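You operate a simulated robot arm through the tools that you are given. There is no shell and no other tool.

You are at the controls of a simulated two-armed robot. One attempt, no reset.

TASK
Vent the dome, move its cup to the black tray and put the dome back.
Fine: vent before you lift; the dome ends on the black plate with the vent shut.

Only the result counts: the job must be done as asked and must still hold three seconds after the hand-in. Knocking over, shifting, dropping, spilling or breaking anything else fails it.

THE ROBOT
Two 7-joint arms with fingered hands on one trunk that stands fixed in place. Base frame: the origin is at the foot of the trunk, x ahead of it, y to its left, z up; the work surface is at about z = 0.76. Units: m, degrees, N and s.
The left shoulder is at [0.183, 0.125, 1.126], the right one opposite. With the tool pointing down near the work surface each hand reaches from about 0.1 to 0.94 m from the base axis, measured 20 degrees to its own side. Payload 3.7 kg a hand.
The TCP of each hand is the grasp point between the finger pads, 0.025 m short of the fingertips. In the tool frame z runs along the fingers and y along their closing line. The gripper opens to 0.088 m; its body begins 0.029 m behind the TCP. The gripper is a hand of 5 fingers: y runs from the thumb to the fingers, the wrist lies at [-0.013, -0.097, -0.162] in the tool frame, and closing takes about 1.5 s.
Orientation is that of the tool frame in the base frame, as a unit quaternion [x, y, z, w]. With the fingers straight down and the wrist toward the robot, the tool's x, y and z point along [0, 1, 0], [1, 0, 0] and [0, 0, -1] of the base frame.

THE INTERFACE
- The arms move only by the tool step_arm. It takes "left_moves", "right_moves" or both (then of equal length, played together; a hand with none holds still); each is a list of rows, each a list of 3 entries, a list of its own where there are three numbers: the gripper command, from -1 (shut) to 1 (fully open), values between in proportion, then the shift along the tool's x, y, z in units of 20 mm (1.0 is 20 mm), then the turn, a rotation vector about the tool's x, y, z in units of 4 degrees (1.0 is 4 degrees). In form: [[gripper, [dx, dy, dz], [wx, wy, wz]], ...]. A call has 1 to 20 rows; each row shifts and turns the commanded pose from where the row before left it, along the tool's axes as they then stand. A call with a number of a shift or a turn outside -1 to 1 is refused whole. Rows are played at 5 a second. More than 0.05 m and 8.6 degrees between two rows, or a gripper value outside its range, and nothing of the call is played. A pose out of reach is approached as far as the arm can. The call stops where the force on the tool passes 70 N (or 10 N more than at its start, if that is more) or the arm is blocked; 0.2 s more then pass. Each finger travels about 0.045 m/s and halts on what it meets, pressing with about 22 N; the grip force reading is that of the motor and also rises with nothing between the fingers. The clock runs only during rows and for 0.2 s after the last one: add rows that do not move to give the fingers time. The reply holds the time, the measured pose of the TCP, the force on the tool along the base axes, the opening and the grip force, in the units named above and with some noise, with the torque about the TCP (base axes, N m) and any sound that the robot's microphone picked up, and new pictures: "show" is both (left out), scene, wrist or none (wrist: the cameras of the hands that moved).
- Cameras (640 x 400 px; columns grow to the right, rows downward): "scene" is now at [0.2819, 0.046, 1.2698]; the picture's right is [0.51, -0.86, 0.00], its down [-0.45, -0.27, -0.85] and it looks along [0.73, 0.44, -0.52] (base axes); focal length 222 px, centre (320, 200). "left" rides on the left gripper at [-0.059, -0.079, -0.105] in its tool frame; the picture's right is [-0.73, -0.32, 0.61], its down [0.62, -0.68, 0.38] and it looks along [0.29, 0.66, 0.70] (tool axes); focal length 234 px, centre (320, 200). "right" rides on the right gripper at [0.059, -0.079, -0.105] in its tool frame; the picture's right is [-0.73, 0.32, -0.61], its down [-0.62, -0.68, 0.38] and it looks along [-0.29, 0.66, 0.70] (tool axes); focal length 234 px, centre (320, 200). There is no depth. A picture from a camera that has moved, and an enlarged one, comes with that camera's place and axes in the base frame and with its lens.
- lift_body(by): moves the trunk up (or, below 0, down) by that many m; the arms and the scene camera ride with it, the base frame stays. It gives what a move gives, with no picture.
- grasp_type(shape, hand): the hand has 5 fingers and takes this shape, open, in about a second: jaw (thumb against the fingers, like two jaws); tri (thumb and two fingers); tip (a fingertip pinch); poke (one finger out to press); point (the index stretched); flat (the hand flat); cup (the hand cupped); fist (a fist). The gripper value then closes the fingers along that shape, each until it touches; the sizes above hold for jaw. It gives what a move gives, with no picture.
- aim_head(pan, tilt): turns the head with the scene camera to pan (to the left, within 80 degrees either way) and tilt (down, from -29 to 69), counted from straight ahead of the robot (the tilt from the chest, where the trunk bows). It gives what a move gives, and a new picture of the scene camera.
- zoom(camera, box): a new picture of the part [left, top, right, bottom] of that camera's present view, enlarged. It takes no simulated time.
- sign_off(): hands the job in; it is judged then, once.

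Nothing tells you positions but the pictures and the camera data. Unless the task says otherwise, let go and move clear before handing in.

The tools are called after "Emit:" by a JSON object that holds its "method" and its "body". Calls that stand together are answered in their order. step_arm: Moves the arms, as the interface text tells. Its arguments: {"type":"object","properties":{"left_moves":{"type":"array"},"right_moves":{"type":"array"},"show":{"type":"string","enum":["both","scene","wrist","none"]}},"required":[]} The other tools are called the same way: lift_body (by) moves the trunk up or down; grasp_type (shape, hand) gives the hand a shape; aim_head (pan, tilt) turns the head that bears the scene camera; zoom (camera, box) takes an enlarged picture of a part of a camera's view; sign_off () hands the job in.

At the start:

```text
time_s: 0.0
left_ee_pos: [0.4025, 0.3671, 1.1602]
left_orientation: [0.707, 0.707, 0.0, 0.0]
left_force: [0.3, 0.2, 0.5]
left_wrist_torque: [0.0, 0.01, 0.0]
left_opening: 0.0876
left_gripper_force: 0.1
left_shape: jaw
right_ee_pos: [0.5084, 0.0241, 1.1529]
right_orientation: [0.708, 0.706, 0.0, 0.0]
right_force: [-0.8, -0.5, 0.2]
right_wrist_torque: [0.0, 0.0, -0.01]
right_opening: 0.0878
right_gripper_force: 0.1
right_shape: jaw
trunk travel left (down, up): [-0.15, 0.265]
head pan, tilt (commanded): [30.8, 31.6]
```

scene: 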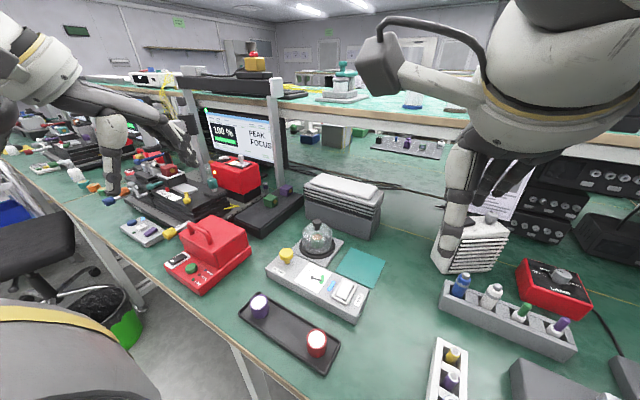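
right: 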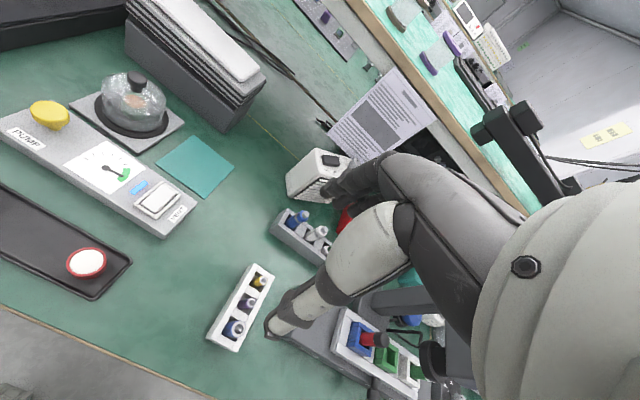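
left: 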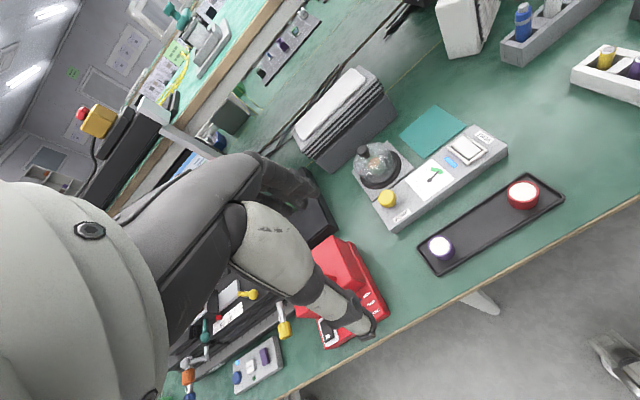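

I see a glass dome on a black round plate on a small base, behind a grey panel with a yellow knob, a dial with a green needle, and a white rocker/button. A black tray with a purple and a red cup sits in front. I'll zoom in to read the labels before moving.

Emit:
{"method": "zoom", "body": {"camera": "scene", "box": [220, 200, 400, 380]}}

Emit:
{"method": "zoom", "body": {"camera": "right", "box": [0, 60, 240, 300]}}

Emit:
{"method": "zoom", "body": {"camera": "left", "box": [340, 90, 580, 290]}}

```text
2.22 times, centred on (310, 290) of scene
camera zoom: at [0.2819, 0.046, 1.2698], right [0.51, -0.86, 0.0], down [-0.45, -0.27, -0.85], along [0.73, 0.44, -0.52], focal length 493 px, centre (342, 0)
```

zoom: 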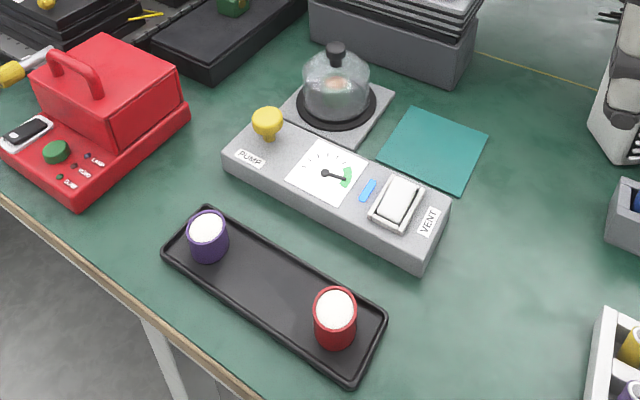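

```text
1.67 times, centred on (120, 180) of right
camera zoom: at [0.4299, 0.0831, 1.2574], right [0.32, -0.73, 0.61], down [-0.68, -0.62, -0.38], along [0.66, -0.29, -0.7], focal length 390 px, centre (653, 233)
```

zoom: 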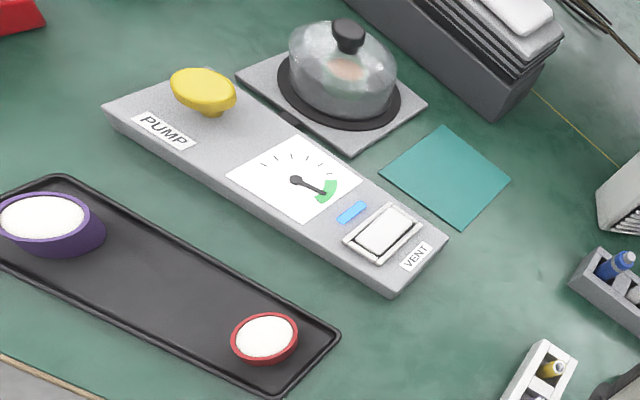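

```text
2.00 times, centred on (460, 190) of left
camera zoom: at [0.3261, 0.311, 1.2666], right [-0.32, -0.73, -0.61], down [-0.68, 0.62, -0.38], along [0.66, 0.29, -0.7], focal length 468 px, centre (40, 220)
```

zoom: 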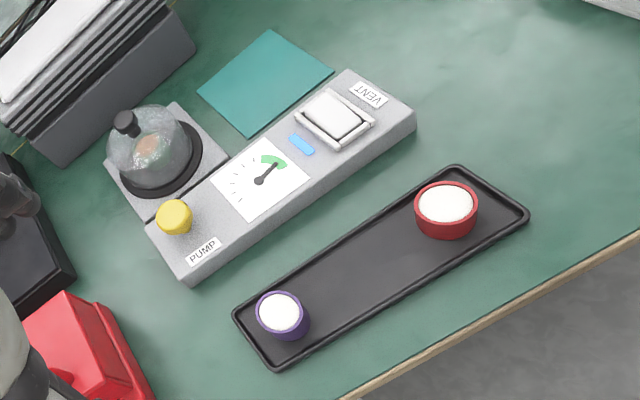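

The scene resolves to the following: dome knob near (0.733, 0.322, 0.867), vent rocker near (0.606, 0.169, 0.805), pump knob near (0.612, 0.349, 0.831), and tray cups near (0.48, 0.327) and (0.48, 0.172). I'll look closer at the rocker, the gauge and the dome.

Emit:
{"method": "zoom", "body": {"camera": "left", "box": [430, 120, 520, 180]}}

Emit:
{"method": "zoom", "body": {"camera": "right", "box": [110, 150, 200, 240]}}

Emit:
{"method": "zoom", "body": {"camera": "scene", "box": [290, 210, 350, 270]}}

Emit:
{"method": "zoom", "body": {"camera": "right", "box": [60, 60, 200, 160]}}

Emit:
{"method": "zoom", "body": {"camera": "scene", "box": [310, 255, 380, 325]}}

```text
6.67 times, centred on (475, 150) of left
camera zoom: at [0.3261, 0.311, 1.2666], right [-0.32, -0.73, -0.61], down [-0.68, 0.62, -0.38], along [0.66, 0.29, -0.7], focal length 1561 px, centre (-713, 533)
```

zoom: 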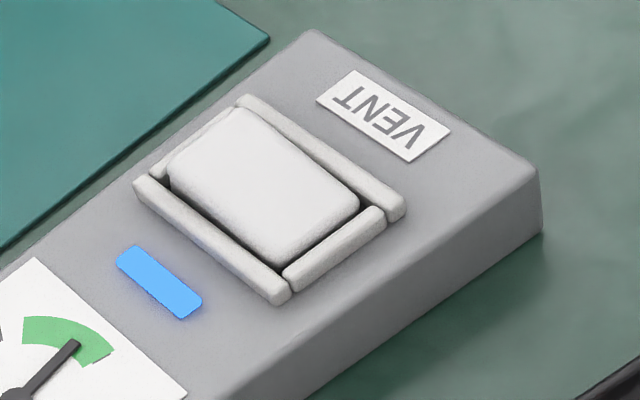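

```text
4.44 times, centred on (155, 195) of right
camera zoom: at [0.4299, 0.0831, 1.2574], right [0.32, -0.73, 0.61], down [-0.68, -0.62, -0.38], along [0.66, -0.29, -0.7], focal length 1041 px, centre (1053, 222)
```

zoom: 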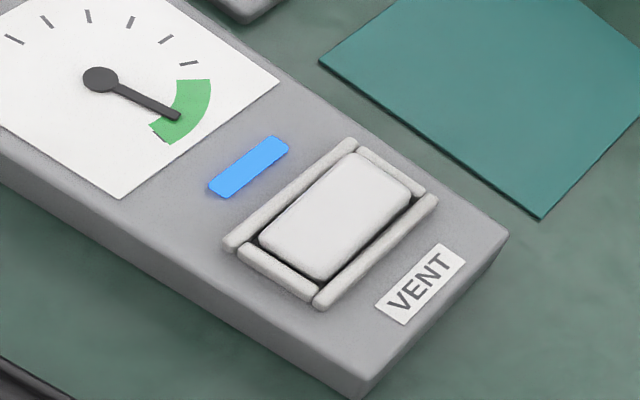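

```text
6.67 times, centred on (320, 240) of scene
camera zoom: at [0.2819, 0.046, 1.2698], right [0.51, -0.86, 0.0], down [-0.45, -0.27, -0.85], along [0.73, 0.44, -0.52], focal length 1479 px, centre (320, -67)
```

zoom: 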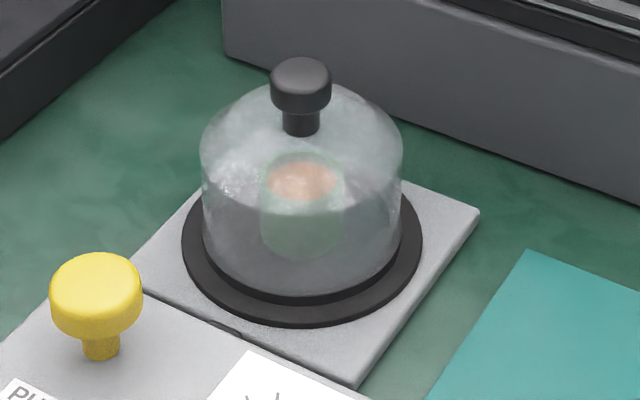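

```text
4.00 times, centred on (130, 110) of right
camera zoom: at [0.4299, 0.0831, 1.2574], right [0.32, -0.73, 0.61], down [-0.68, -0.62, -0.38], along [0.66, -0.29, -0.7], focal length 937 px, centre (1080, 560)
```

zoom: 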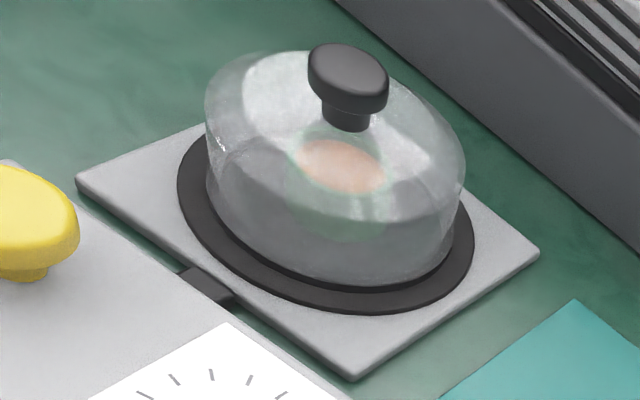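

```text
5.71 times, centred on (345, 290) of scene
camera zoom: at [0.2819, 0.046, 1.2698], right [0.51, -0.86, 0.0], down [-0.45, -0.27, -0.85], along [0.73, 0.44, -0.52], focal length 1268 px, centre (177, -314)
```

zoom: 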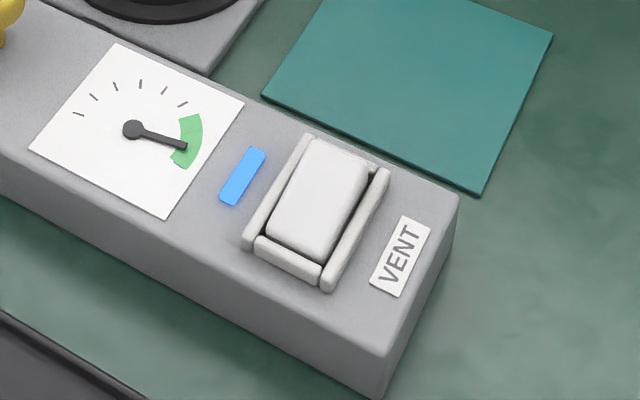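

The gauge is in the green, the vent paddle's far (+x) edge looks raised, and the cup sits under the dome. I'll shape the right hand to poke and look at where its finger ends up before going near the rocker.

Emit:
{"method": "grasp_type", "body": {"shape": "poke", "hand": "right"}}

```text
time_s: 0.9
left_ee_pos: [0.4048, 0.3687, 1.1599]
left_orientation: [0.707, 0.707, 0.0, 0.0]
left_force: [-0.5, 0.6, 0.1]
left_wrist_torque: [0.0, 0.02, 0.02]
left_opening: 0.0878
left_gripper_force: 0.1
left_shape: jaw
right_ee_pos: [0.5076, 0.0245, 1.1517]
right_orientation: [0.709, 0.706, 0.001, 0.0]
right_force: [0.0, -0.7, -0.4]
right_wrist_torque: [-0.03, 0.0, -0.01]
right_opening: 0.0
right_gripper_force: 0.0
right_shape: poke
trunk travel left (down, up): [-0.15, 0.265]
head pan, tilt (commanded): [30.8, 31.6]
```

The right hand is now in poke shape. I'll bring it over the rocker at a safe height and look.

Emit:
{"method": "step_arm", "body": {"right_moves": [[1, [0.9, 0.5, 0.6], [0, 0, 0]], [1, [0.9, 0.5, 0.6], [0, 0, 0]], [1, [0.9, 0.5, 0.6], [0, 0, 0]], [1, [0.9, 0.5, 0.6], [0, 0, 0]], [1, [0.9, 0.5, 0.6], [0, 0, 0]], [1, [0.9, 0.5, 0.6], [0, 0, 0]], [1, [0.9, 0.5, 0.6], [0, 0, 0]], [1, [0.9, 0.5, 0.6], [0, 0, 0]]], "show": "both"}}

```text
time_s: 2.7
left_ee_pos: [0.4048, 0.3682, 1.1597]
left_orientation: [0.708, 0.706, -0.001, 0.0]
left_force: [-0.6, -1.1, 0.2]
left_wrist_torque: [-0.01, 0.0, -0.01]
left_opening: 0.0879
left_gripper_force: 0.0
left_shape: jaw
right_ee_pos: [0.5888, 0.1697, 1.0539]
right_orientation: [0.707, 0.707, 0.0, -0.001]
right_force: [0.3, -0.5, 0.0]
right_wrist_torque: [-0.01, -0.01, -0.01]
right_opening: 0.0
right_gripper_force: 0.1
right_shape: poke
trunk travel left (down, up): [-0.15, 0.265]
head pan, tilt (commanded): [30.8, 31.6]
camera scene: at [0.2822, 0.0463, 1.2697], right [0.51, -0.86, 0.0], down [-0.45, -0.27, -0.85], along [0.73, 0.44, -0.52], focal length 222 px, centre (320, 200)
camera right: at [0.5111, 0.2283, 1.1601], right [0.32, -0.73, 0.61], down [-0.68, -0.62, -0.38], along [0.66, -0.29, -0.7], focal length 234 px, centre (320, 200)
```

scene: 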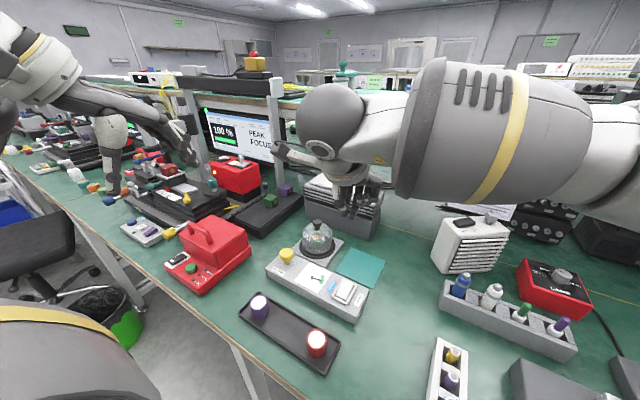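
right: 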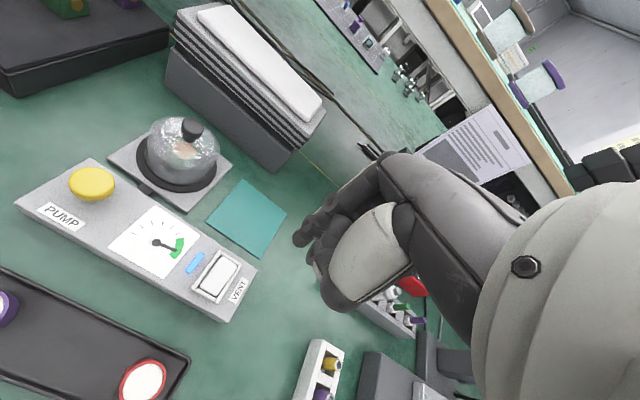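

Emit:
{"method": "zoom", "body": {"camera": "right", "box": [270, 130, 430, 330]}}

Emit:
{"method": "zoom", "body": {"camera": "scene", "box": [260, 80, 420, 240]}}

Emit:
{"method": "zoom", "body": {"camera": "right", "box": [180, 240, 260, 310]}}

```text
2.00 times, centred on (350, 230) of right
camera zoom: at [0.5111, 0.2283, 1.1601], right [0.32, -0.73, 0.61], down [-0.68, -0.62, -0.38], along [0.66, -0.29, -0.7], focal length 468 px, centre (260, 140)
```

zoom: 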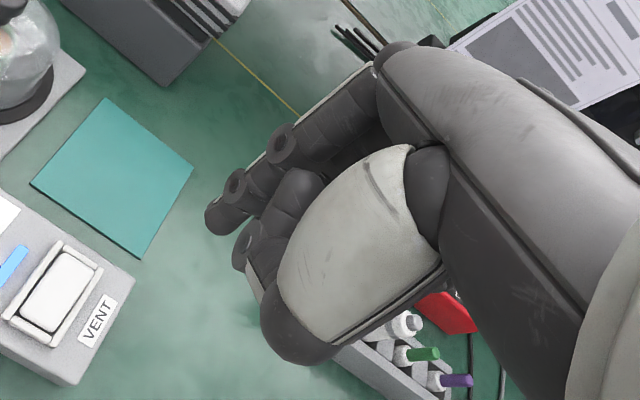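

```text
2.50 times, centred on (340, 160) of scene
camera zoom: at [0.2822, 0.0463, 1.2697], right [0.51, -0.86, 0.0], down [-0.45, -0.27, -0.85], along [0.73, 0.44, -0.52], focal length 555 px, centre (270, 300)
```

zoom: 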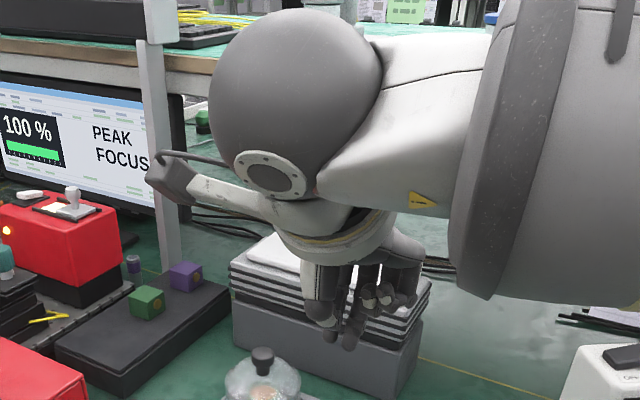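

```text
5.71 times, centred on (220, 275) of right
camera zoom: at [0.5111, 0.2283, 1.1601], right [0.32, -0.73, 0.61], down [-0.68, -0.62, -0.38], along [0.66, -0.29, -0.7], focal length 1338 px, centre (891, -229)
```

zoom: 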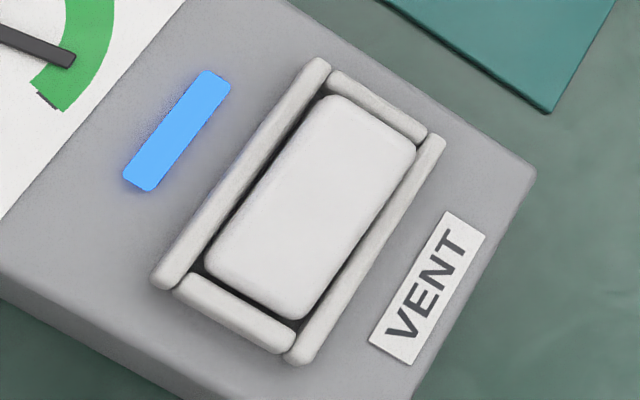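

Emit:
{"method": "zoom", "body": {"camera": "left", "box": [360, 0, 540, 130]}}

Emit:
{"method": "zoom", "body": {"camera": "scene", "box": [320, 160, 390, 230]}}

Emit:
{"method": "zoom", "body": {"camera": "right", "box": [290, 150, 360, 220]}}

```text
3.08 times, centred on (450, 65) of left
camera zoom: at [0.3264, 0.3113, 1.2664], right [-0.32, -0.73, -0.61], down [-0.68, 0.62, -0.38], along [0.66, 0.29, -0.7], focal length 720 px, centre (-80, 615)
```

zoom: 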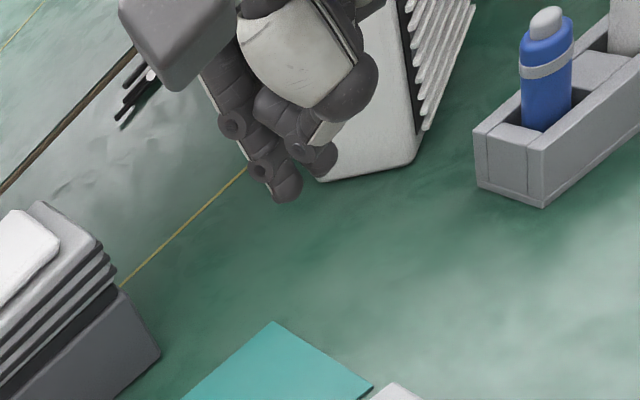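

```text
5.71 times, centred on (355, 195) of scene
camera zoom: at [0.2822, 0.0463, 1.2697], right [0.51, -0.86, 0.0], down [-0.45, -0.27, -0.85], along [0.73, 0.44, -0.52], focal length 1268 px, centre (120, 229)
```

zoom: 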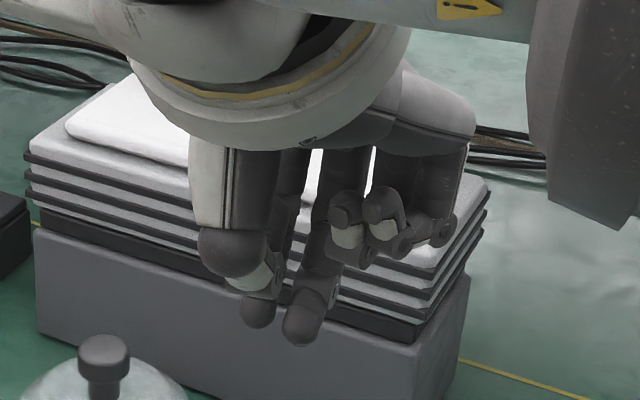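

```text
5.71 times, centred on (325, 185) of right
camera zoom: at [0.5111, 0.2283, 1.1601], right [0.32, -0.73, 0.61], down [-0.68, -0.62, -0.38], along [0.66, -0.29, -0.7], focal length 1338 px, centre (291, 286)
```

zoom: 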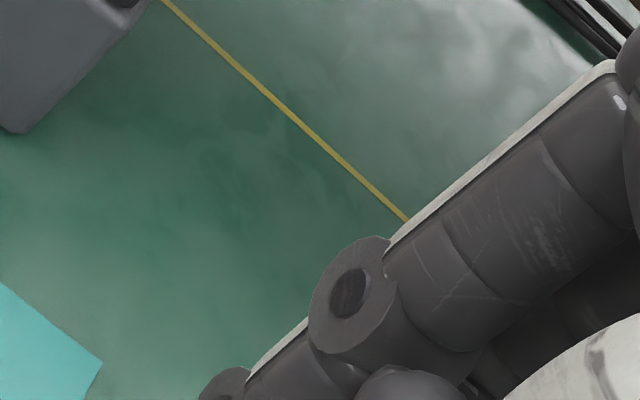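

The right index tip is extended about 0.04 m below the TCP and 0.02 m forward. The paddle spans x 0.587–0.634 at y 0.170, with its far edge slightly higher. I'll come down to just above it and check the alignment.

Emit:
{"method": "step_arm", "body": {"right_moves": [[1, [0, 0.12, 0.95], [0, 0, 0]], [1, [0, 0.12, 0.95], [0, 0, 0]], [1, [0, 0.12, 0.95], [0, 0, 0]], [1, [0, 0.12, 0.95], [0, 0, 0]], [1, [0, 0.12, 0.95], [0, 0, 0]], [1, [0, 0.12, 0.95], [0, 0, 0]], [1, [0, 0.12, 0.95], [0, 0, 0]], [1, [0, 0.12, 0.95], [0, 0, 0]], [1, [0, 0, 0], [0, 0, 0]]], "show": "both"}}

Emit:
{"method": "zoom", "body": {"camera": "left", "box": [390, 40, 530, 200]}}

Emit:
{"method": "zoom", "body": {"camera": "scene", "box": [290, 210, 400, 320]}}

```text
time_s: 4.7
left_ee_pos: [0.4035, 0.3678, 1.1597]
left_orientation: [0.707, 0.707, 0.0, 0.0]
left_force: [1.1, -0.9, 0.5]
left_wrist_torque: [0.0, 0.02, 0.0]
left_opening: 0.0876
left_gripper_force: 0.1
left_shape: jaw
right_ee_pos: [0.6043, 0.1679, 0.903]
right_orientation: [0.707, 0.707, 0.0, 0.0]
right_force: [0.6, 0.4, 0.5]
right_wrist_torque: [0.03, 0.02, 0.0]
right_opening: 0.0
right_gripper_force: 0.0
right_shape: poke
trunk travel left (down, up): [-0.15, 0.265]
head pan, tilt (commanded): [30.8, 31.6]
camera scene: at [0.2817, 0.0459, 1.2699], right [0.51, -0.86, 0.0], down [-0.45, -0.27, -0.85], along [0.73, 0.44, -0.52], focal length 222 px, centre (320, 200)
camera right: at [0.5273, 0.2264, 1.0087], right [0.32, -0.73, 0.61], down [-0.68, -0.62, -0.38], along [0.66, -0.29, -0.7], focal length 234 px, centre (320, 200)
```

scene: 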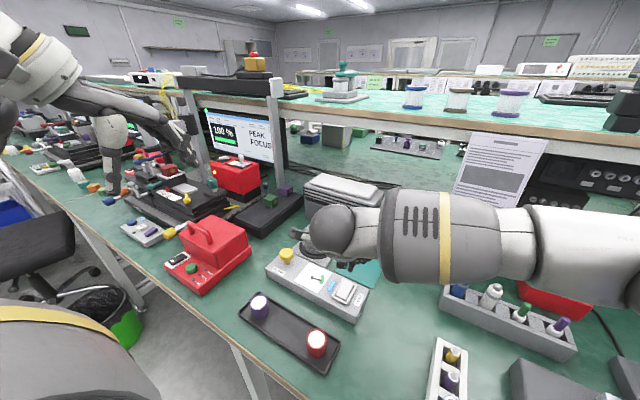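
right: 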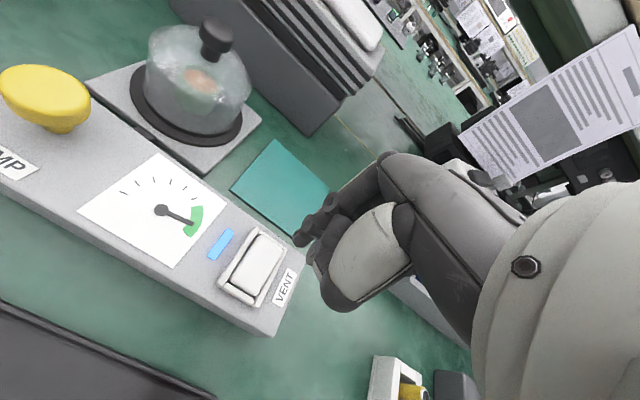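

```text
2.50 times, centred on (460, 120) of left
camera zoom: at [0.3259, 0.3109, 1.2667], right [-0.32, -0.73, -0.61], down [-0.68, 0.62, -0.38], along [0.66, 0.29, -0.7], focal length 585 px, centre (-30, 400)
```

zoom: 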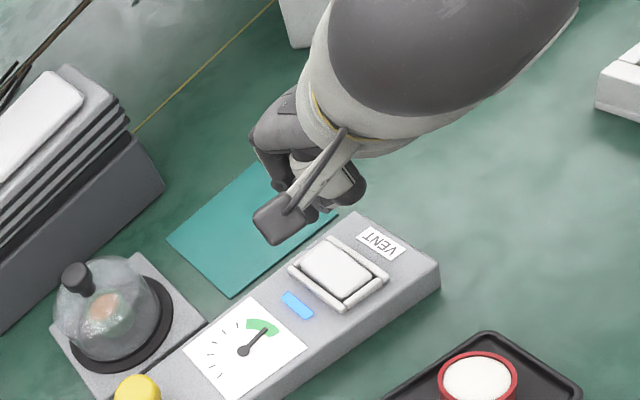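

```text
3.64 times, centred on (345, 265) of scene
camera zoom: at [0.2817, 0.0459, 1.2699], right [0.51, -0.86, 0.0], down [-0.45, -0.27, -0.85], along [0.73, 0.44, -0.52], focal length 807 px, centre (229, -36)
```

zoom: 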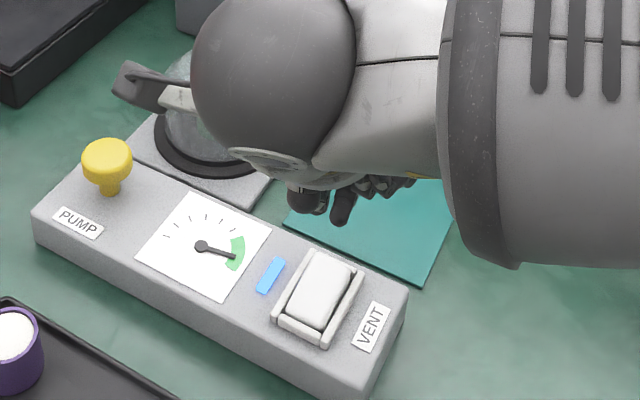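

The fingertip is near (0.623, 0.164, 0.863). I'll nudge it 4 mm toward +y and come down to just above the paddle's far half.

Emit:
{"method": "step_arm", "body": {"right_moves": [[1, [0.07, 0.03, 0.5], [0, 0, 0]], [1, [0.07, 0.03, 0.5], [0, 0, 0]], [1, [0.07, 0.03, 0.5], [0, 0, 0]], [1, [0.0, 0.0, 0.5], [0, 0, 0]], [1, [0, 0, 0], [0, 0, 0]]], "show": "wrist"}}

Emit:
{"method": "zoom", "body": {"camera": "right", "box": [200, 160, 360, 320]}}

Emit:
{"method": "zoom", "body": {"camera": "scene", "box": [310, 230, 390, 310]}}

Emit:
{"method": "zoom", "body": {"camera": "left", "box": [430, 70, 530, 170]}}

```text
time_s: 5.9
left_ee_pos: [0.4047, 0.3697, 1.1597]
left_orientation: [0.707, 0.707, 0.001, 0.0]
left_force: [0.1, 0.6, 0.5]
left_wrist_torque: [0.02, 0.02, 0.0]
left_opening: 0.0878
left_gripper_force: 0.0
left_shape: jaw
right_ee_pos: [0.6092, 0.1731, 0.8633]
right_orientation: [0.708, 0.706, -0.001, 0.0]
right_force: [0.0, -0.1, -0.1]
right_wrist_torque: [0.01, -0.02, 0.05]
right_opening: 0.0
right_gripper_force: 0.0
right_shape: poke
trunk travel left (down, up): [-0.15, 0.265]
head pan, tilt (commanded): [30.8, 31.6]
camera right: at [0.5313, 0.2306, 0.9687], right [0.32, -0.73, 0.61], down [-0.68, -0.62, -0.38], along [0.66, -0.29, -0.7], focal length 234 px, centre (320, 200)
```

right: 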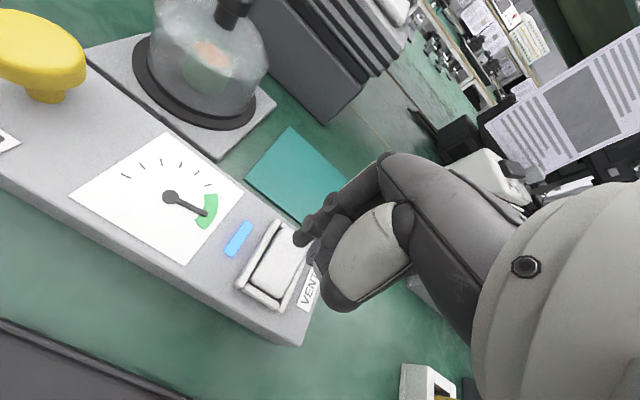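

```text
2.50 times, centred on (280, 240) of right
camera zoom: at [0.5313, 0.2306, 0.9687], right [0.32, -0.73, 0.61], down [-0.68, -0.62, -0.38], along [0.66, -0.29, -0.7], focal length 585 px, centre (420, 100)
```

zoom: 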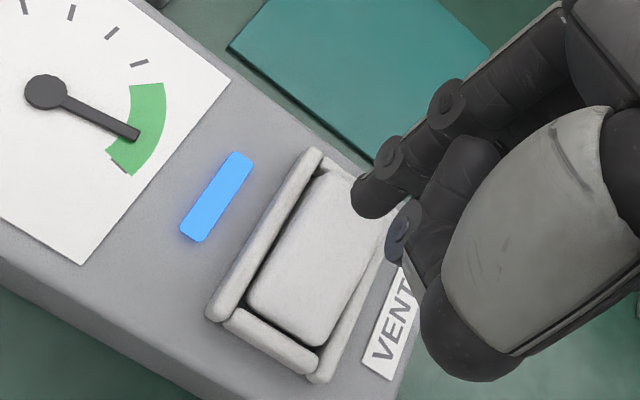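

```text
5.00 times, centred on (350, 270) of scene
camera zoom: at [0.2819, 0.046, 1.2699], right [0.51, -0.86, 0.0], down [-0.45, -0.27, -0.85], along [0.73, 0.44, -0.52], focal length 1110 px, centre (170, -150)
```

zoom: 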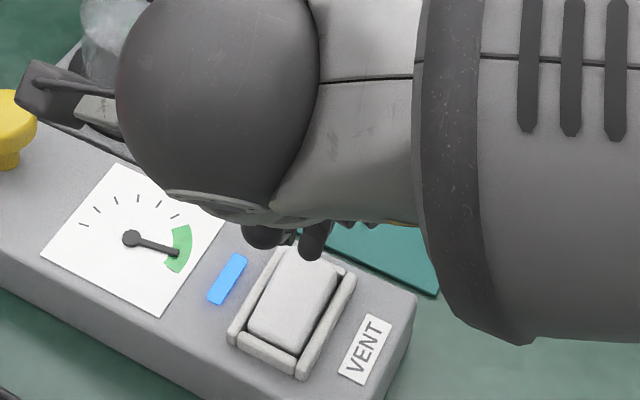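

```text
4.00 times, centred on (480, 120) of left
camera zoom: at [0.326, 0.311, 1.2666], right [-0.32, -0.73, -0.61], down [-0.68, 0.62, -0.38], along [0.66, 0.29, -0.7], focal length 937 px, centre (-320, 520)
```

zoom: 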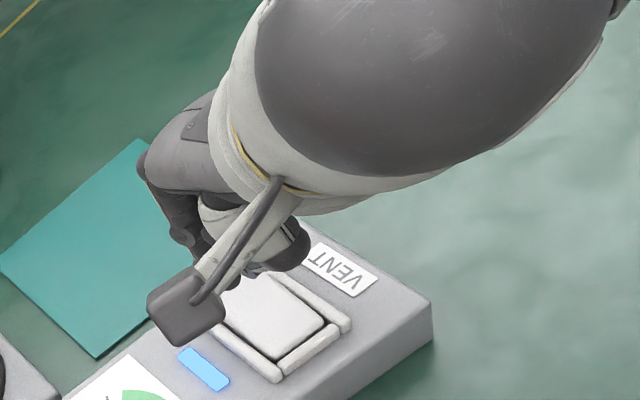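

The tip is directly over the paddle's far half, about 1 cm above it. I'll go down in small steps and watch the force, gauge and sound.

Emit:
{"method": "step_arm", "body": {"right_moves": [[1, [0, 0, 0.15], [0, 0, 0]], [1, [0, 0, 0.15], [0, 0, 0]], [1, [0, 0, 0.15], [0, 0, 0]], [1, [0, 0, 0], [0, 0, 0]]], "show": "wrist"}}

Emit:
{"method": "zoom", "body": {"camera": "scene", "box": [310, 230, 390, 310]}}

```text
time_s: 6.9
left_ee_pos: [0.4041, 0.3687, 1.1597]
left_orientation: [0.707, 0.708, 0.0, 0.0]
left_force: [0.0, 0.2, 0.1]
left_wrist_torque: [-0.01, 0.0, -0.01]
left_opening: 0.088
left_gripper_force: 0.0
left_shape: jaw
right_ee_pos: [0.6094, 0.1731, 0.8548]
right_orientation: [0.708, 0.706, 0.0, 0.0]
right_force: [-0.2, 0.3, 0.0]
right_wrist_torque: [0.0, 0.0, -0.02]
right_opening: 0.0002
right_gripper_force: 0.3
right_shape: poke
trunk travel left (down, up): [-0.15, 0.265]
head pan, tilt (commanded): [30.8, 31.6]
camera right: at [0.5308, 0.2312, 0.9599], right [0.32, -0.73, 0.61], down [-0.68, -0.62, -0.38], along [0.66, -0.29, -0.7], focal length 234 px, centre (320, 200)
```

right: 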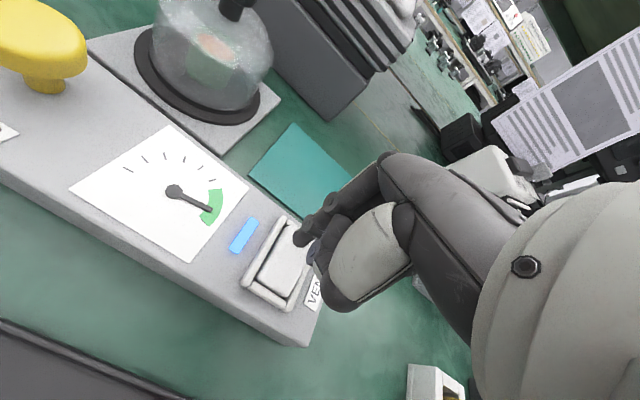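

```text
5.00 times, centred on (350, 270) of scene
camera zoom: at [0.2819, 0.046, 1.2698], right [0.51, -0.86, 0.0], down [-0.45, -0.27, -0.85], along [0.73, 0.44, -0.52], focal length 1110 px, centre (170, -150)
```

zoom: 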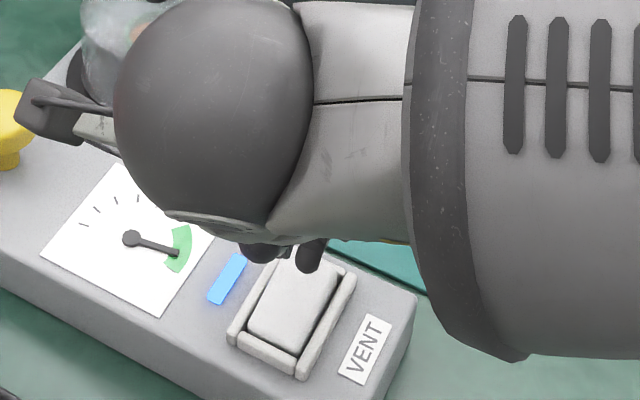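

Still no contact. I'll keep lowering in 2–3 mm steps.

Emit:
{"method": "step_arm", "body": {"right_moves": [[1, [0, 0, 0.15], [0, 0, 0]], [1, [0, 0, 0.1], [0, 0, 0]], [1, [0, 0, 0], [0, 0, 0]]], "show": "wrist"}}

Emit:
{"method": "zoom", "body": {"camera": "right", "box": [150, 160, 350, 320]}}

```text
time_s: 7.7
left_ee_pos: [0.4051, 0.3681, 1.1598]
left_orientation: [0.707, 0.707, 0.0, 0.0]
left_force: [-0.1, 0.2, 0.1]
left_wrist_torque: [0.03, -0.01, 0.01]
left_opening: 0.0878
left_gripper_force: 0.0
left_shape: jaw
right_ee_pos: [0.6086, 0.1718, 0.8493]
right_orientation: [0.708, 0.706, 0.0, 0.001]
right_force: [0.5, 0.2, 0.7]
right_wrist_torque: [-0.01, 0.01, 0.01]
right_opening: 0.0
right_gripper_force: 0.1
right_shape: poke
trunk travel left (down, up): [-0.15, 0.265]
head pan, tilt (commanded): [30.8, 31.6]
camera right: at [0.5305, 0.2308, 0.9552], right [0.32, -0.73, 0.61], down [-0.68, -0.62, -0.38], along [0.66, -0.29, -0.7], focal length 234 px, centre (320, 200)
```

right: 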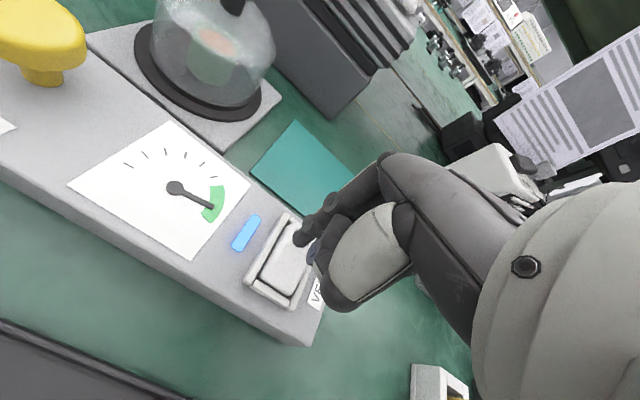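

```text
2.50 times, centred on (250, 240) of right
camera zoom: at [0.5305, 0.2308, 0.9552], right [0.32, -0.73, 0.61], down [-0.68, -0.62, -0.38], along [0.66, -0.29, -0.7], focal length 585 px, centre (495, 100)
```

zoom: 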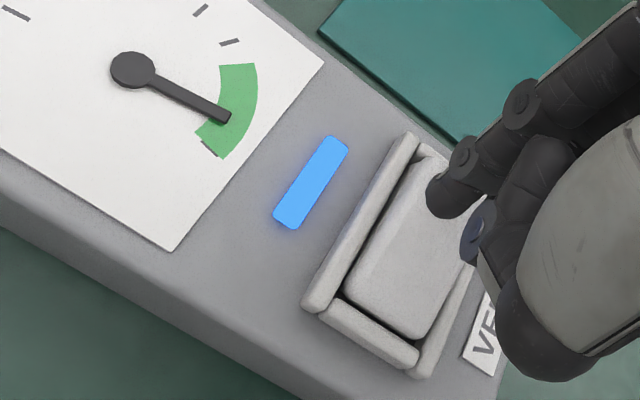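

Still free of contact, with the tip right above the paddle. Continuing down in small steps.

Emit:
{"method": "step_arm", "body": {"right_moves": [[1, [0, 0, 0.1], [0, 0, 0]], [1, [0, 0, 0.1], [0, 0, 0]], [1, [0, 0, 0.1], [0, 0, 0]], [1, [0, 0, 0], [0, 0, 0]]], "show": "wrist"}}

Emit:
{"method": "zoom", "body": {"camera": "right", "box": [150, 160, 350, 320]}}

```text
time_s: 8.7
left_ee_pos: [0.4048, 0.371, 1.1603]
left_orientation: [0.707, 0.707, 0.0, 0.0]
left_force: [-0.2, -0.8, 0.0]
left_wrist_torque: [0.0, 0.0, 0.01]
left_opening: 0.0877
left_gripper_force: 0.2
left_shape: jaw
right_ee_pos: [0.6087, 0.1728, 0.8439]
right_orientation: [0.708, 0.706, 0.0, 0.0]
right_force: [0.2, -0.4, 0.3]
right_wrist_torque: [0.0, -0.04, 0.0]
right_opening: 0.0003
right_gripper_force: 0.1
right_shape: poke
trunk travel left (down, up): [-0.15, 0.265]
head pan, tilt (commanded): [30.8, 31.6]
camera right: at [0.5305, 0.2311, 0.9491], right [0.32, -0.73, 0.61], down [-0.68, -0.62, -0.38], along [0.66, -0.29, -0.7], focal length 234 px, centre (320, 200)
```

right: 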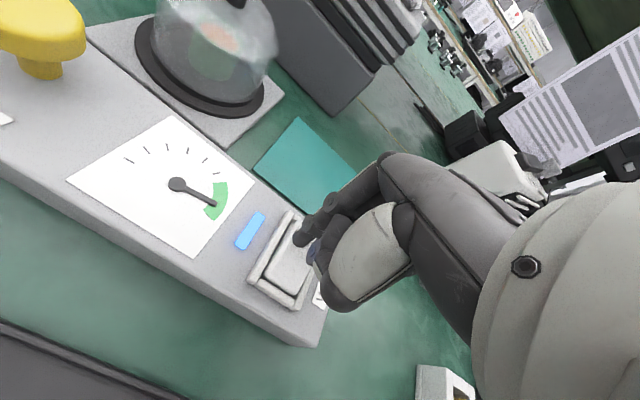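

```text
2.50 times, centred on (250, 240) of right
camera zoom: at [0.5305, 0.2311, 0.9491], right [0.32, -0.73, 0.61], down [-0.68, -0.62, -0.38], along [0.66, -0.29, -0.7], focal length 585 px, centre (495, 100)
```

zoom: 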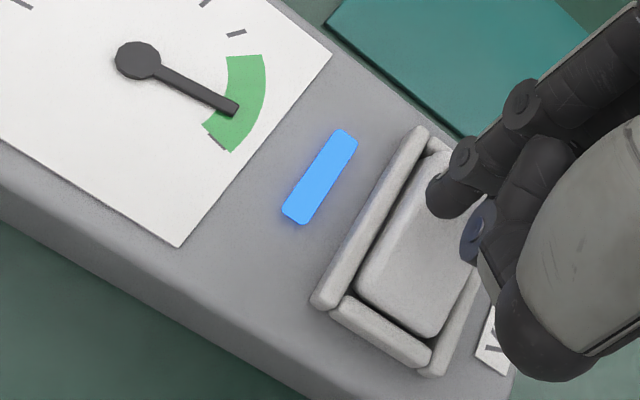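

Emit:
{"method": "step_arm", "body": {"right_moves": [[1, [0, 0, 0.1], [0, 0, 0]], [1, [0, 0, 0.1], [0, 0, 0]], [1, [0, 0, 0], [0, 0, 0]]], "show": "wrist"}}

Emit:
{"method": "zoom", "body": {"camera": "right", "box": [150, 160, 350, 320]}}

Emit:
{"method": "zoom", "body": {"camera": "scene", "box": [310, 230, 390, 310]}}

```text
time_s: 9.5
left_ee_pos: [0.4045, 0.3679, 1.1606]
left_orientation: [0.707, 0.707, 0.001, 0.0]
left_force: [0.4, 0.2, 0.9]
left_wrist_torque: [-0.01, 0.02, 0.01]
left_opening: 0.0879
left_gripper_force: 0.1
left_shape: jaw
right_ee_pos: [0.6085, 0.173, 0.8396]
right_orientation: [0.708, 0.706, 0.0, 0.0]
right_force: [-0.4, -0.1, -0.2]
right_wrist_torque: [0.03, -0.01, 0.0]
right_opening: 0.0
right_gripper_force: 0.1
right_shape: poke
trunk travel left (down, up): [-0.15, 0.265]
head pan, tilt (commanded): [30.8, 31.6]
camera right: at [0.5308, 0.2309, 0.9453], right [0.32, -0.73, 0.61], down [-0.68, -0.62, -0.38], along [0.66, -0.29, -0.7], focal length 234 px, centre (320, 200)
```

right: 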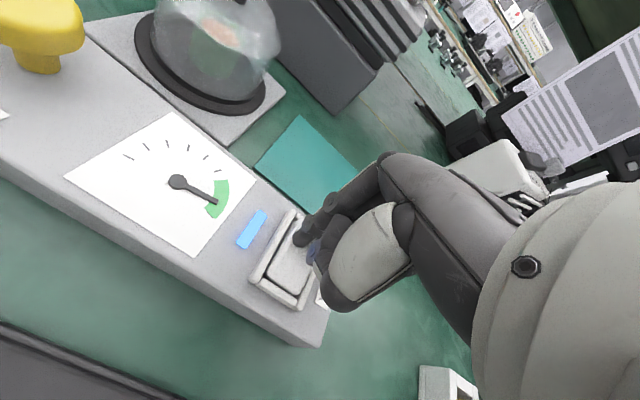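

```text
2.50 times, centred on (250, 240) of right
camera zoom: at [0.5308, 0.2309, 0.9453], right [0.32, -0.73, 0.61], down [-0.68, -0.62, -0.38], along [0.66, -0.29, -0.7], focal length 585 px, centre (495, 100)
```

zoom: 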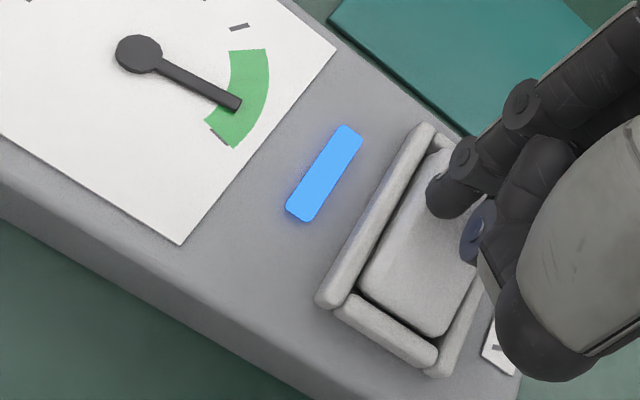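

```text
5.00 times, centred on (350, 270) of scene
camera zoom: at [0.2819, 0.046, 1.2698], right [0.51, -0.86, 0.0], down [-0.45, -0.27, -0.85], along [0.73, 0.44, -0.52], focal length 1110 px, centre (170, -150)
```

zoom: 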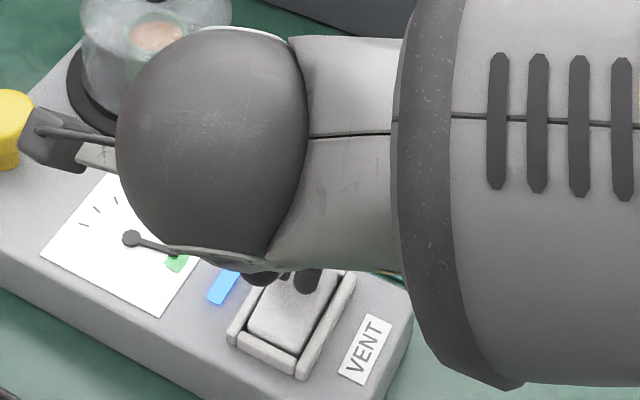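

Emit:
{"method": "step_arm", "body": {"right_moves": [[1, [0, 0, 0.1], [0, 0, 0]], [1, [0, 0, 0.1], [0, 0, 0]], [1, [0, 0, 0], [0, 0, 0]]], "show": "wrist"}}

Emit:
{"method": "zoom", "body": {"camera": "right", "box": [150, 160, 350, 320]}}

```text
time_s: 10.3
left_ee_pos: [0.4044, 0.3678, 1.1597]
left_orientation: [0.707, 0.707, -0.001, 0.0]
left_force: [0.1, 0.3, 0.0]
left_wrist_torque: [0.02, -0.03, -0.02]
left_opening: 0.0878
left_gripper_force: 0.1
left_shape: jaw
right_ee_pos: [0.6095, 0.1725, 0.8359]
right_orientation: [0.707, 0.707, 0.001, 0.0]
right_force: [0.0, -0.7, 2.3]
right_wrist_torque: [0.03, -0.03, -0.04]
right_opening: 0.0
right_gripper_force: 0.1
right_shape: poke
trunk travel left (down, up): [-0.15, 0.265]
head pan, tilt (commanded): [30.8, 31.6]
camera right: at [0.5308, 0.2312, 0.9417], right [0.32, -0.73, 0.61], down [-0.68, -0.62, -0.38], along [0.66, -0.29, -0.7], focal length 234 px, centre (320, 200)
```

right: 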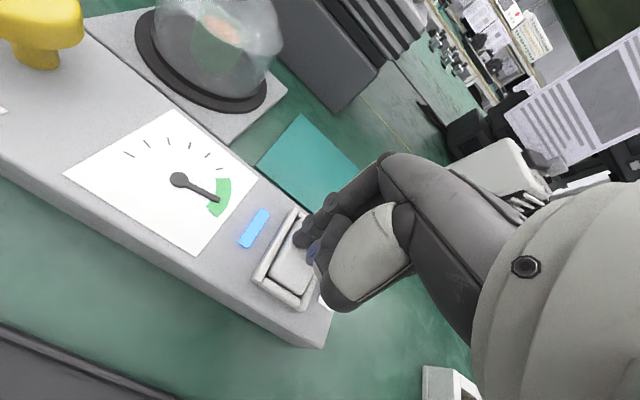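

```text
2.50 times, centred on (250, 240) of right
camera zoom: at [0.5308, 0.2312, 0.9417], right [0.32, -0.73, 0.61], down [-0.68, -0.62, -0.38], along [0.66, -0.29, -0.7], focal length 585 px, centre (495, 100)
```

zoom: 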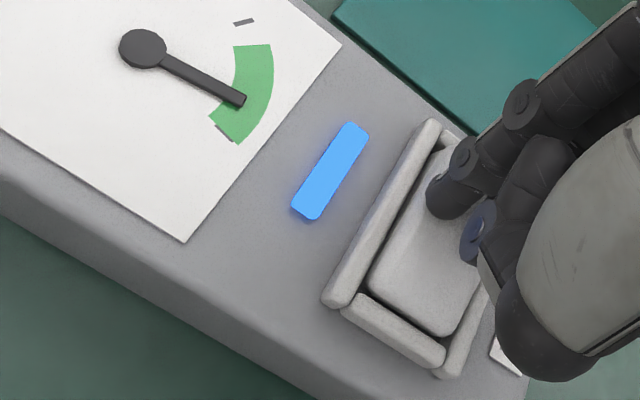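

First contact (2.3 N) at TCP z = 0.836. I'll press on gently.

Emit:
{"method": "step_arm", "body": {"right_moves": [[1, [0, 0, 0.1], [0, 0, 0]], [1, [0, 0, 0.1], [0, 0, 0]], [1, [0, 0, 0], [0, 0, 0]]], "show": "wrist"}}

Emit:
{"method": "zoom", "body": {"camera": "right", "box": [150, 160, 350, 320]}}

```text
time_s: 11.1
left_ee_pos: [0.4028, 0.3685, 1.1617]
left_orientation: [0.707, 0.708, 0.0, 0.0]
left_force: [-0.7, 0.2, -0.2]
left_wrist_torque: [0.0, -0.04, 0.0]
left_opening: 0.0877
left_gripper_force: 0.0
left_shape: jaw
right_ee_pos: [0.6087, 0.1736, 0.8355]
right_orientation: [0.708, 0.706, 0.003, 0.002]
right_force: [4.4, -1.3, 21.2]
right_wrist_torque: [-0.09, -0.15, 0.01]
right_opening: 0.0004
right_gripper_force: 0.0
right_shape: poke
trunk travel left (down, up): [-0.15, 0.265]
head pan, tilt (commanded): [30.8, 31.6]
camera right: at [0.5305, 0.231, 0.9407], right [0.32, -0.73, 0.61], down [-0.68, -0.62, -0.39], along [0.66, -0.29, -0.69], focal length 234 px, centre (320, 200)
```

right: 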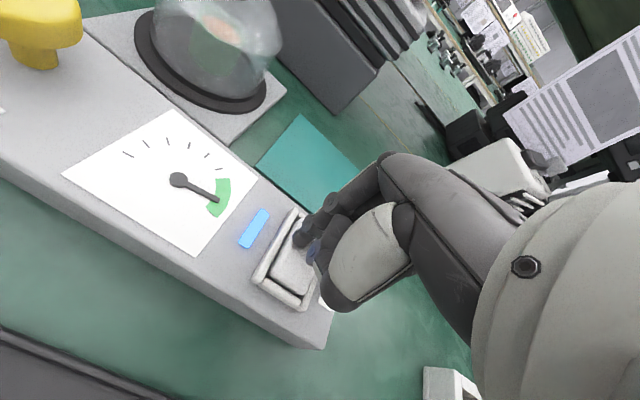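

```text
2.50 times, centred on (250, 240) of right
camera zoom: at [0.5305, 0.231, 0.9407], right [0.32, -0.73, 0.61], down [-0.68, -0.62, -0.39], along [0.66, -0.29, -0.69], focal length 585 px, centre (495, 100)
```

zoom: 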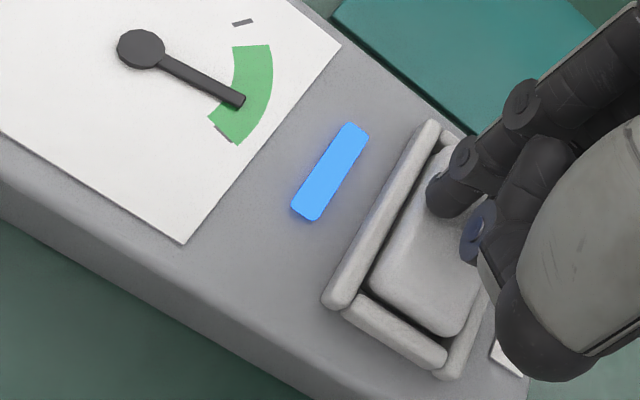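

The force rose to 21 N with no travel, so the far end is already the low end and the rocker must tip from the near end. I'll raise the finger, move it about 28 mm toward the robot and press the near end.

Emit:
{"method": "step_arm", "body": {"right_moves": [[1, [0, 0, -0.6], [0, 0, 0]], [1, [0, 0, -0.6], [0, 0, 0]], [1, [-0.05, -0.7, 0], [0, 0, 0]], [1, [-0.05, -0.7, 0], [0, 0, 0]], [1, [0, 0, 0], [0, 0, 0]]], "show": "wrist"}}

Emit:
{"method": "zoom", "body": {"camera": "right", "box": [150, 160, 350, 320]}}

Emit:
{"method": "zoom", "body": {"camera": "scene", "box": [310, 230, 390, 310]}}

```text
time_s: 12.3
left_ee_pos: [0.403, 0.3694, 1.1593]
left_orientation: [0.707, 0.707, 0.0, 0.0]
left_force: [0.3, -0.8, 0.0]
left_wrist_torque: [-0.02, -0.01, 0.01]
left_opening: 0.0877
left_gripper_force: 0.0
left_shape: jaw
right_ee_pos: [0.5835, 0.1699, 0.8556]
right_orientation: [0.707, 0.707, -0.001, 0.0]
right_force: [0.2, -0.5, -0.6]
right_wrist_torque: [-0.01, 0.02, 0.02]
right_opening: 0.0001
right_gripper_force: 0.0
right_shape: poke
trunk travel left (down, up): [-0.15, 0.265]
head pan, tilt (commanded): [30.8, 31.6]
camera right: at [0.5039, 0.2282, 0.9611], right [0.32, -0.73, 0.61], down [-0.68, -0.62, -0.38], along [0.66, -0.29, -0.7], focal length 234 px, centre (320, 200)
```

right: 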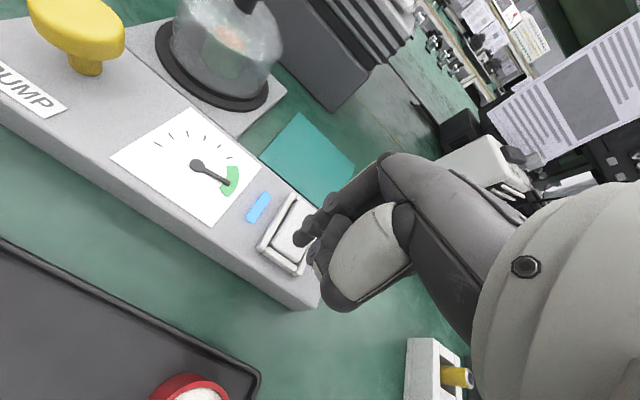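

```text
2.50 times, centred on (250, 240) of right
camera zoom: at [0.5039, 0.2282, 0.9611], right [0.32, -0.73, 0.61], down [-0.68, -0.62, -0.38], along [0.66, -0.29, -0.7], focal length 585 px, centre (495, 100)
```

zoom: 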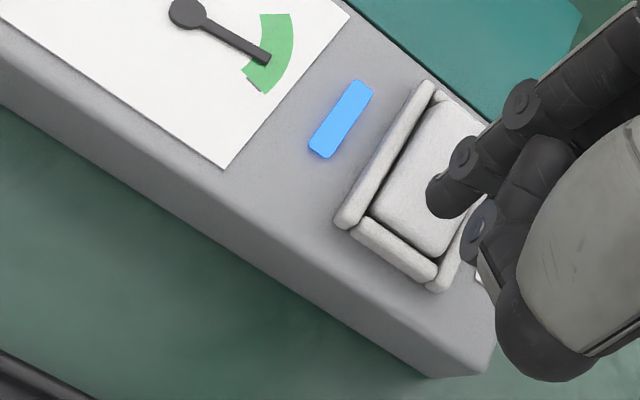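

```text
5.00 times, centred on (350, 270) of scene
camera zoom: at [0.2821, 0.046, 1.2697], right [0.51, -0.86, 0.0], down [-0.45, -0.27, -0.85], along [0.73, 0.44, -0.52], focal length 1110 px, centre (170, -150)
```

zoom: 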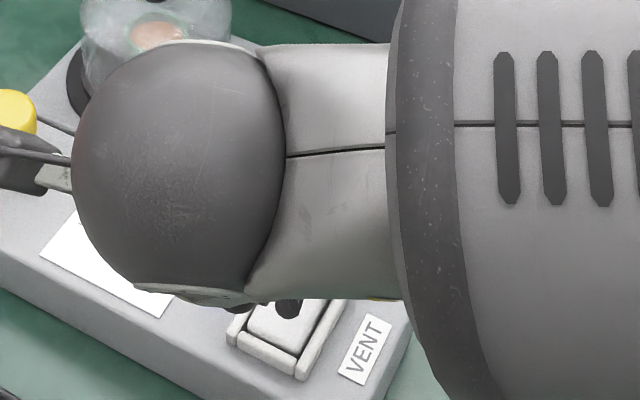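

Emit:
{"method": "step_arm", "body": {"right_moves": [[1, [0, 0, -0.3], [0, 0, 0]], [1, [0, -0.35, 0], [0, 0, 0]], [1, [0, 0, 0.15], [0, 0, 0]], [1, [0, 0, 0.15], [0, 0, 0]], [1, [0, 0, 0.1], [0, 0, 0]], [1, [0, 0, 0], [0, 0, 0]]], "show": "wrist"}}

Emit:
{"method": "zoom", "body": {"camera": "right", "box": [150, 160, 350, 320]}}

```text
time_s: 13.7
left_ee_pos: [0.404, 0.3693, 1.1602]
left_orientation: [0.708, 0.706, 0.0, 0.0]
left_force: [0.3, 0.7, 1.1]
left_wrist_torque: [-0.01, 0.03, 0.02]
left_opening: 0.0874
left_gripper_force: 0.2
left_shape: jaw
right_ee_pos: [0.5749, 0.1708, 0.8546]
right_orientation: [0.707, 0.707, 0.0, 0.0]
right_force: [-0.3, 0.6, -0.4]
right_wrist_torque: [0.01, 0.01, 0.03]
right_opening: 0.0001
right_gripper_force: 0.0
right_shape: poke
trunk travel left (down, up): [-0.15, 0.265]
head pan, tilt (commanded): [30.8, 31.6]
camera right: at [0.4959, 0.229, 0.9593], right [0.32, -0.73, 0.61], down [-0.68, -0.62, -0.38], along [0.66, -0.29, -0.7], focal length 234 px, centre (320, 200)
```

right: 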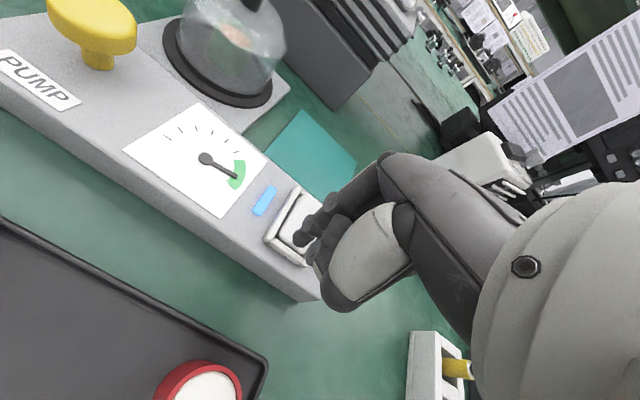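

```text
2.50 times, centred on (250, 240) of right
camera zoom: at [0.4959, 0.229, 0.9593], right [0.32, -0.73, 0.61], down [-0.68, -0.62, -0.38], along [0.66, -0.29, -0.7], focal length 585 px, centre (495, 100)
```

zoom: 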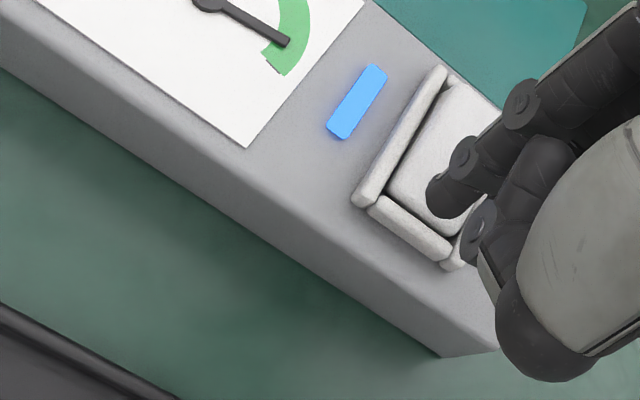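

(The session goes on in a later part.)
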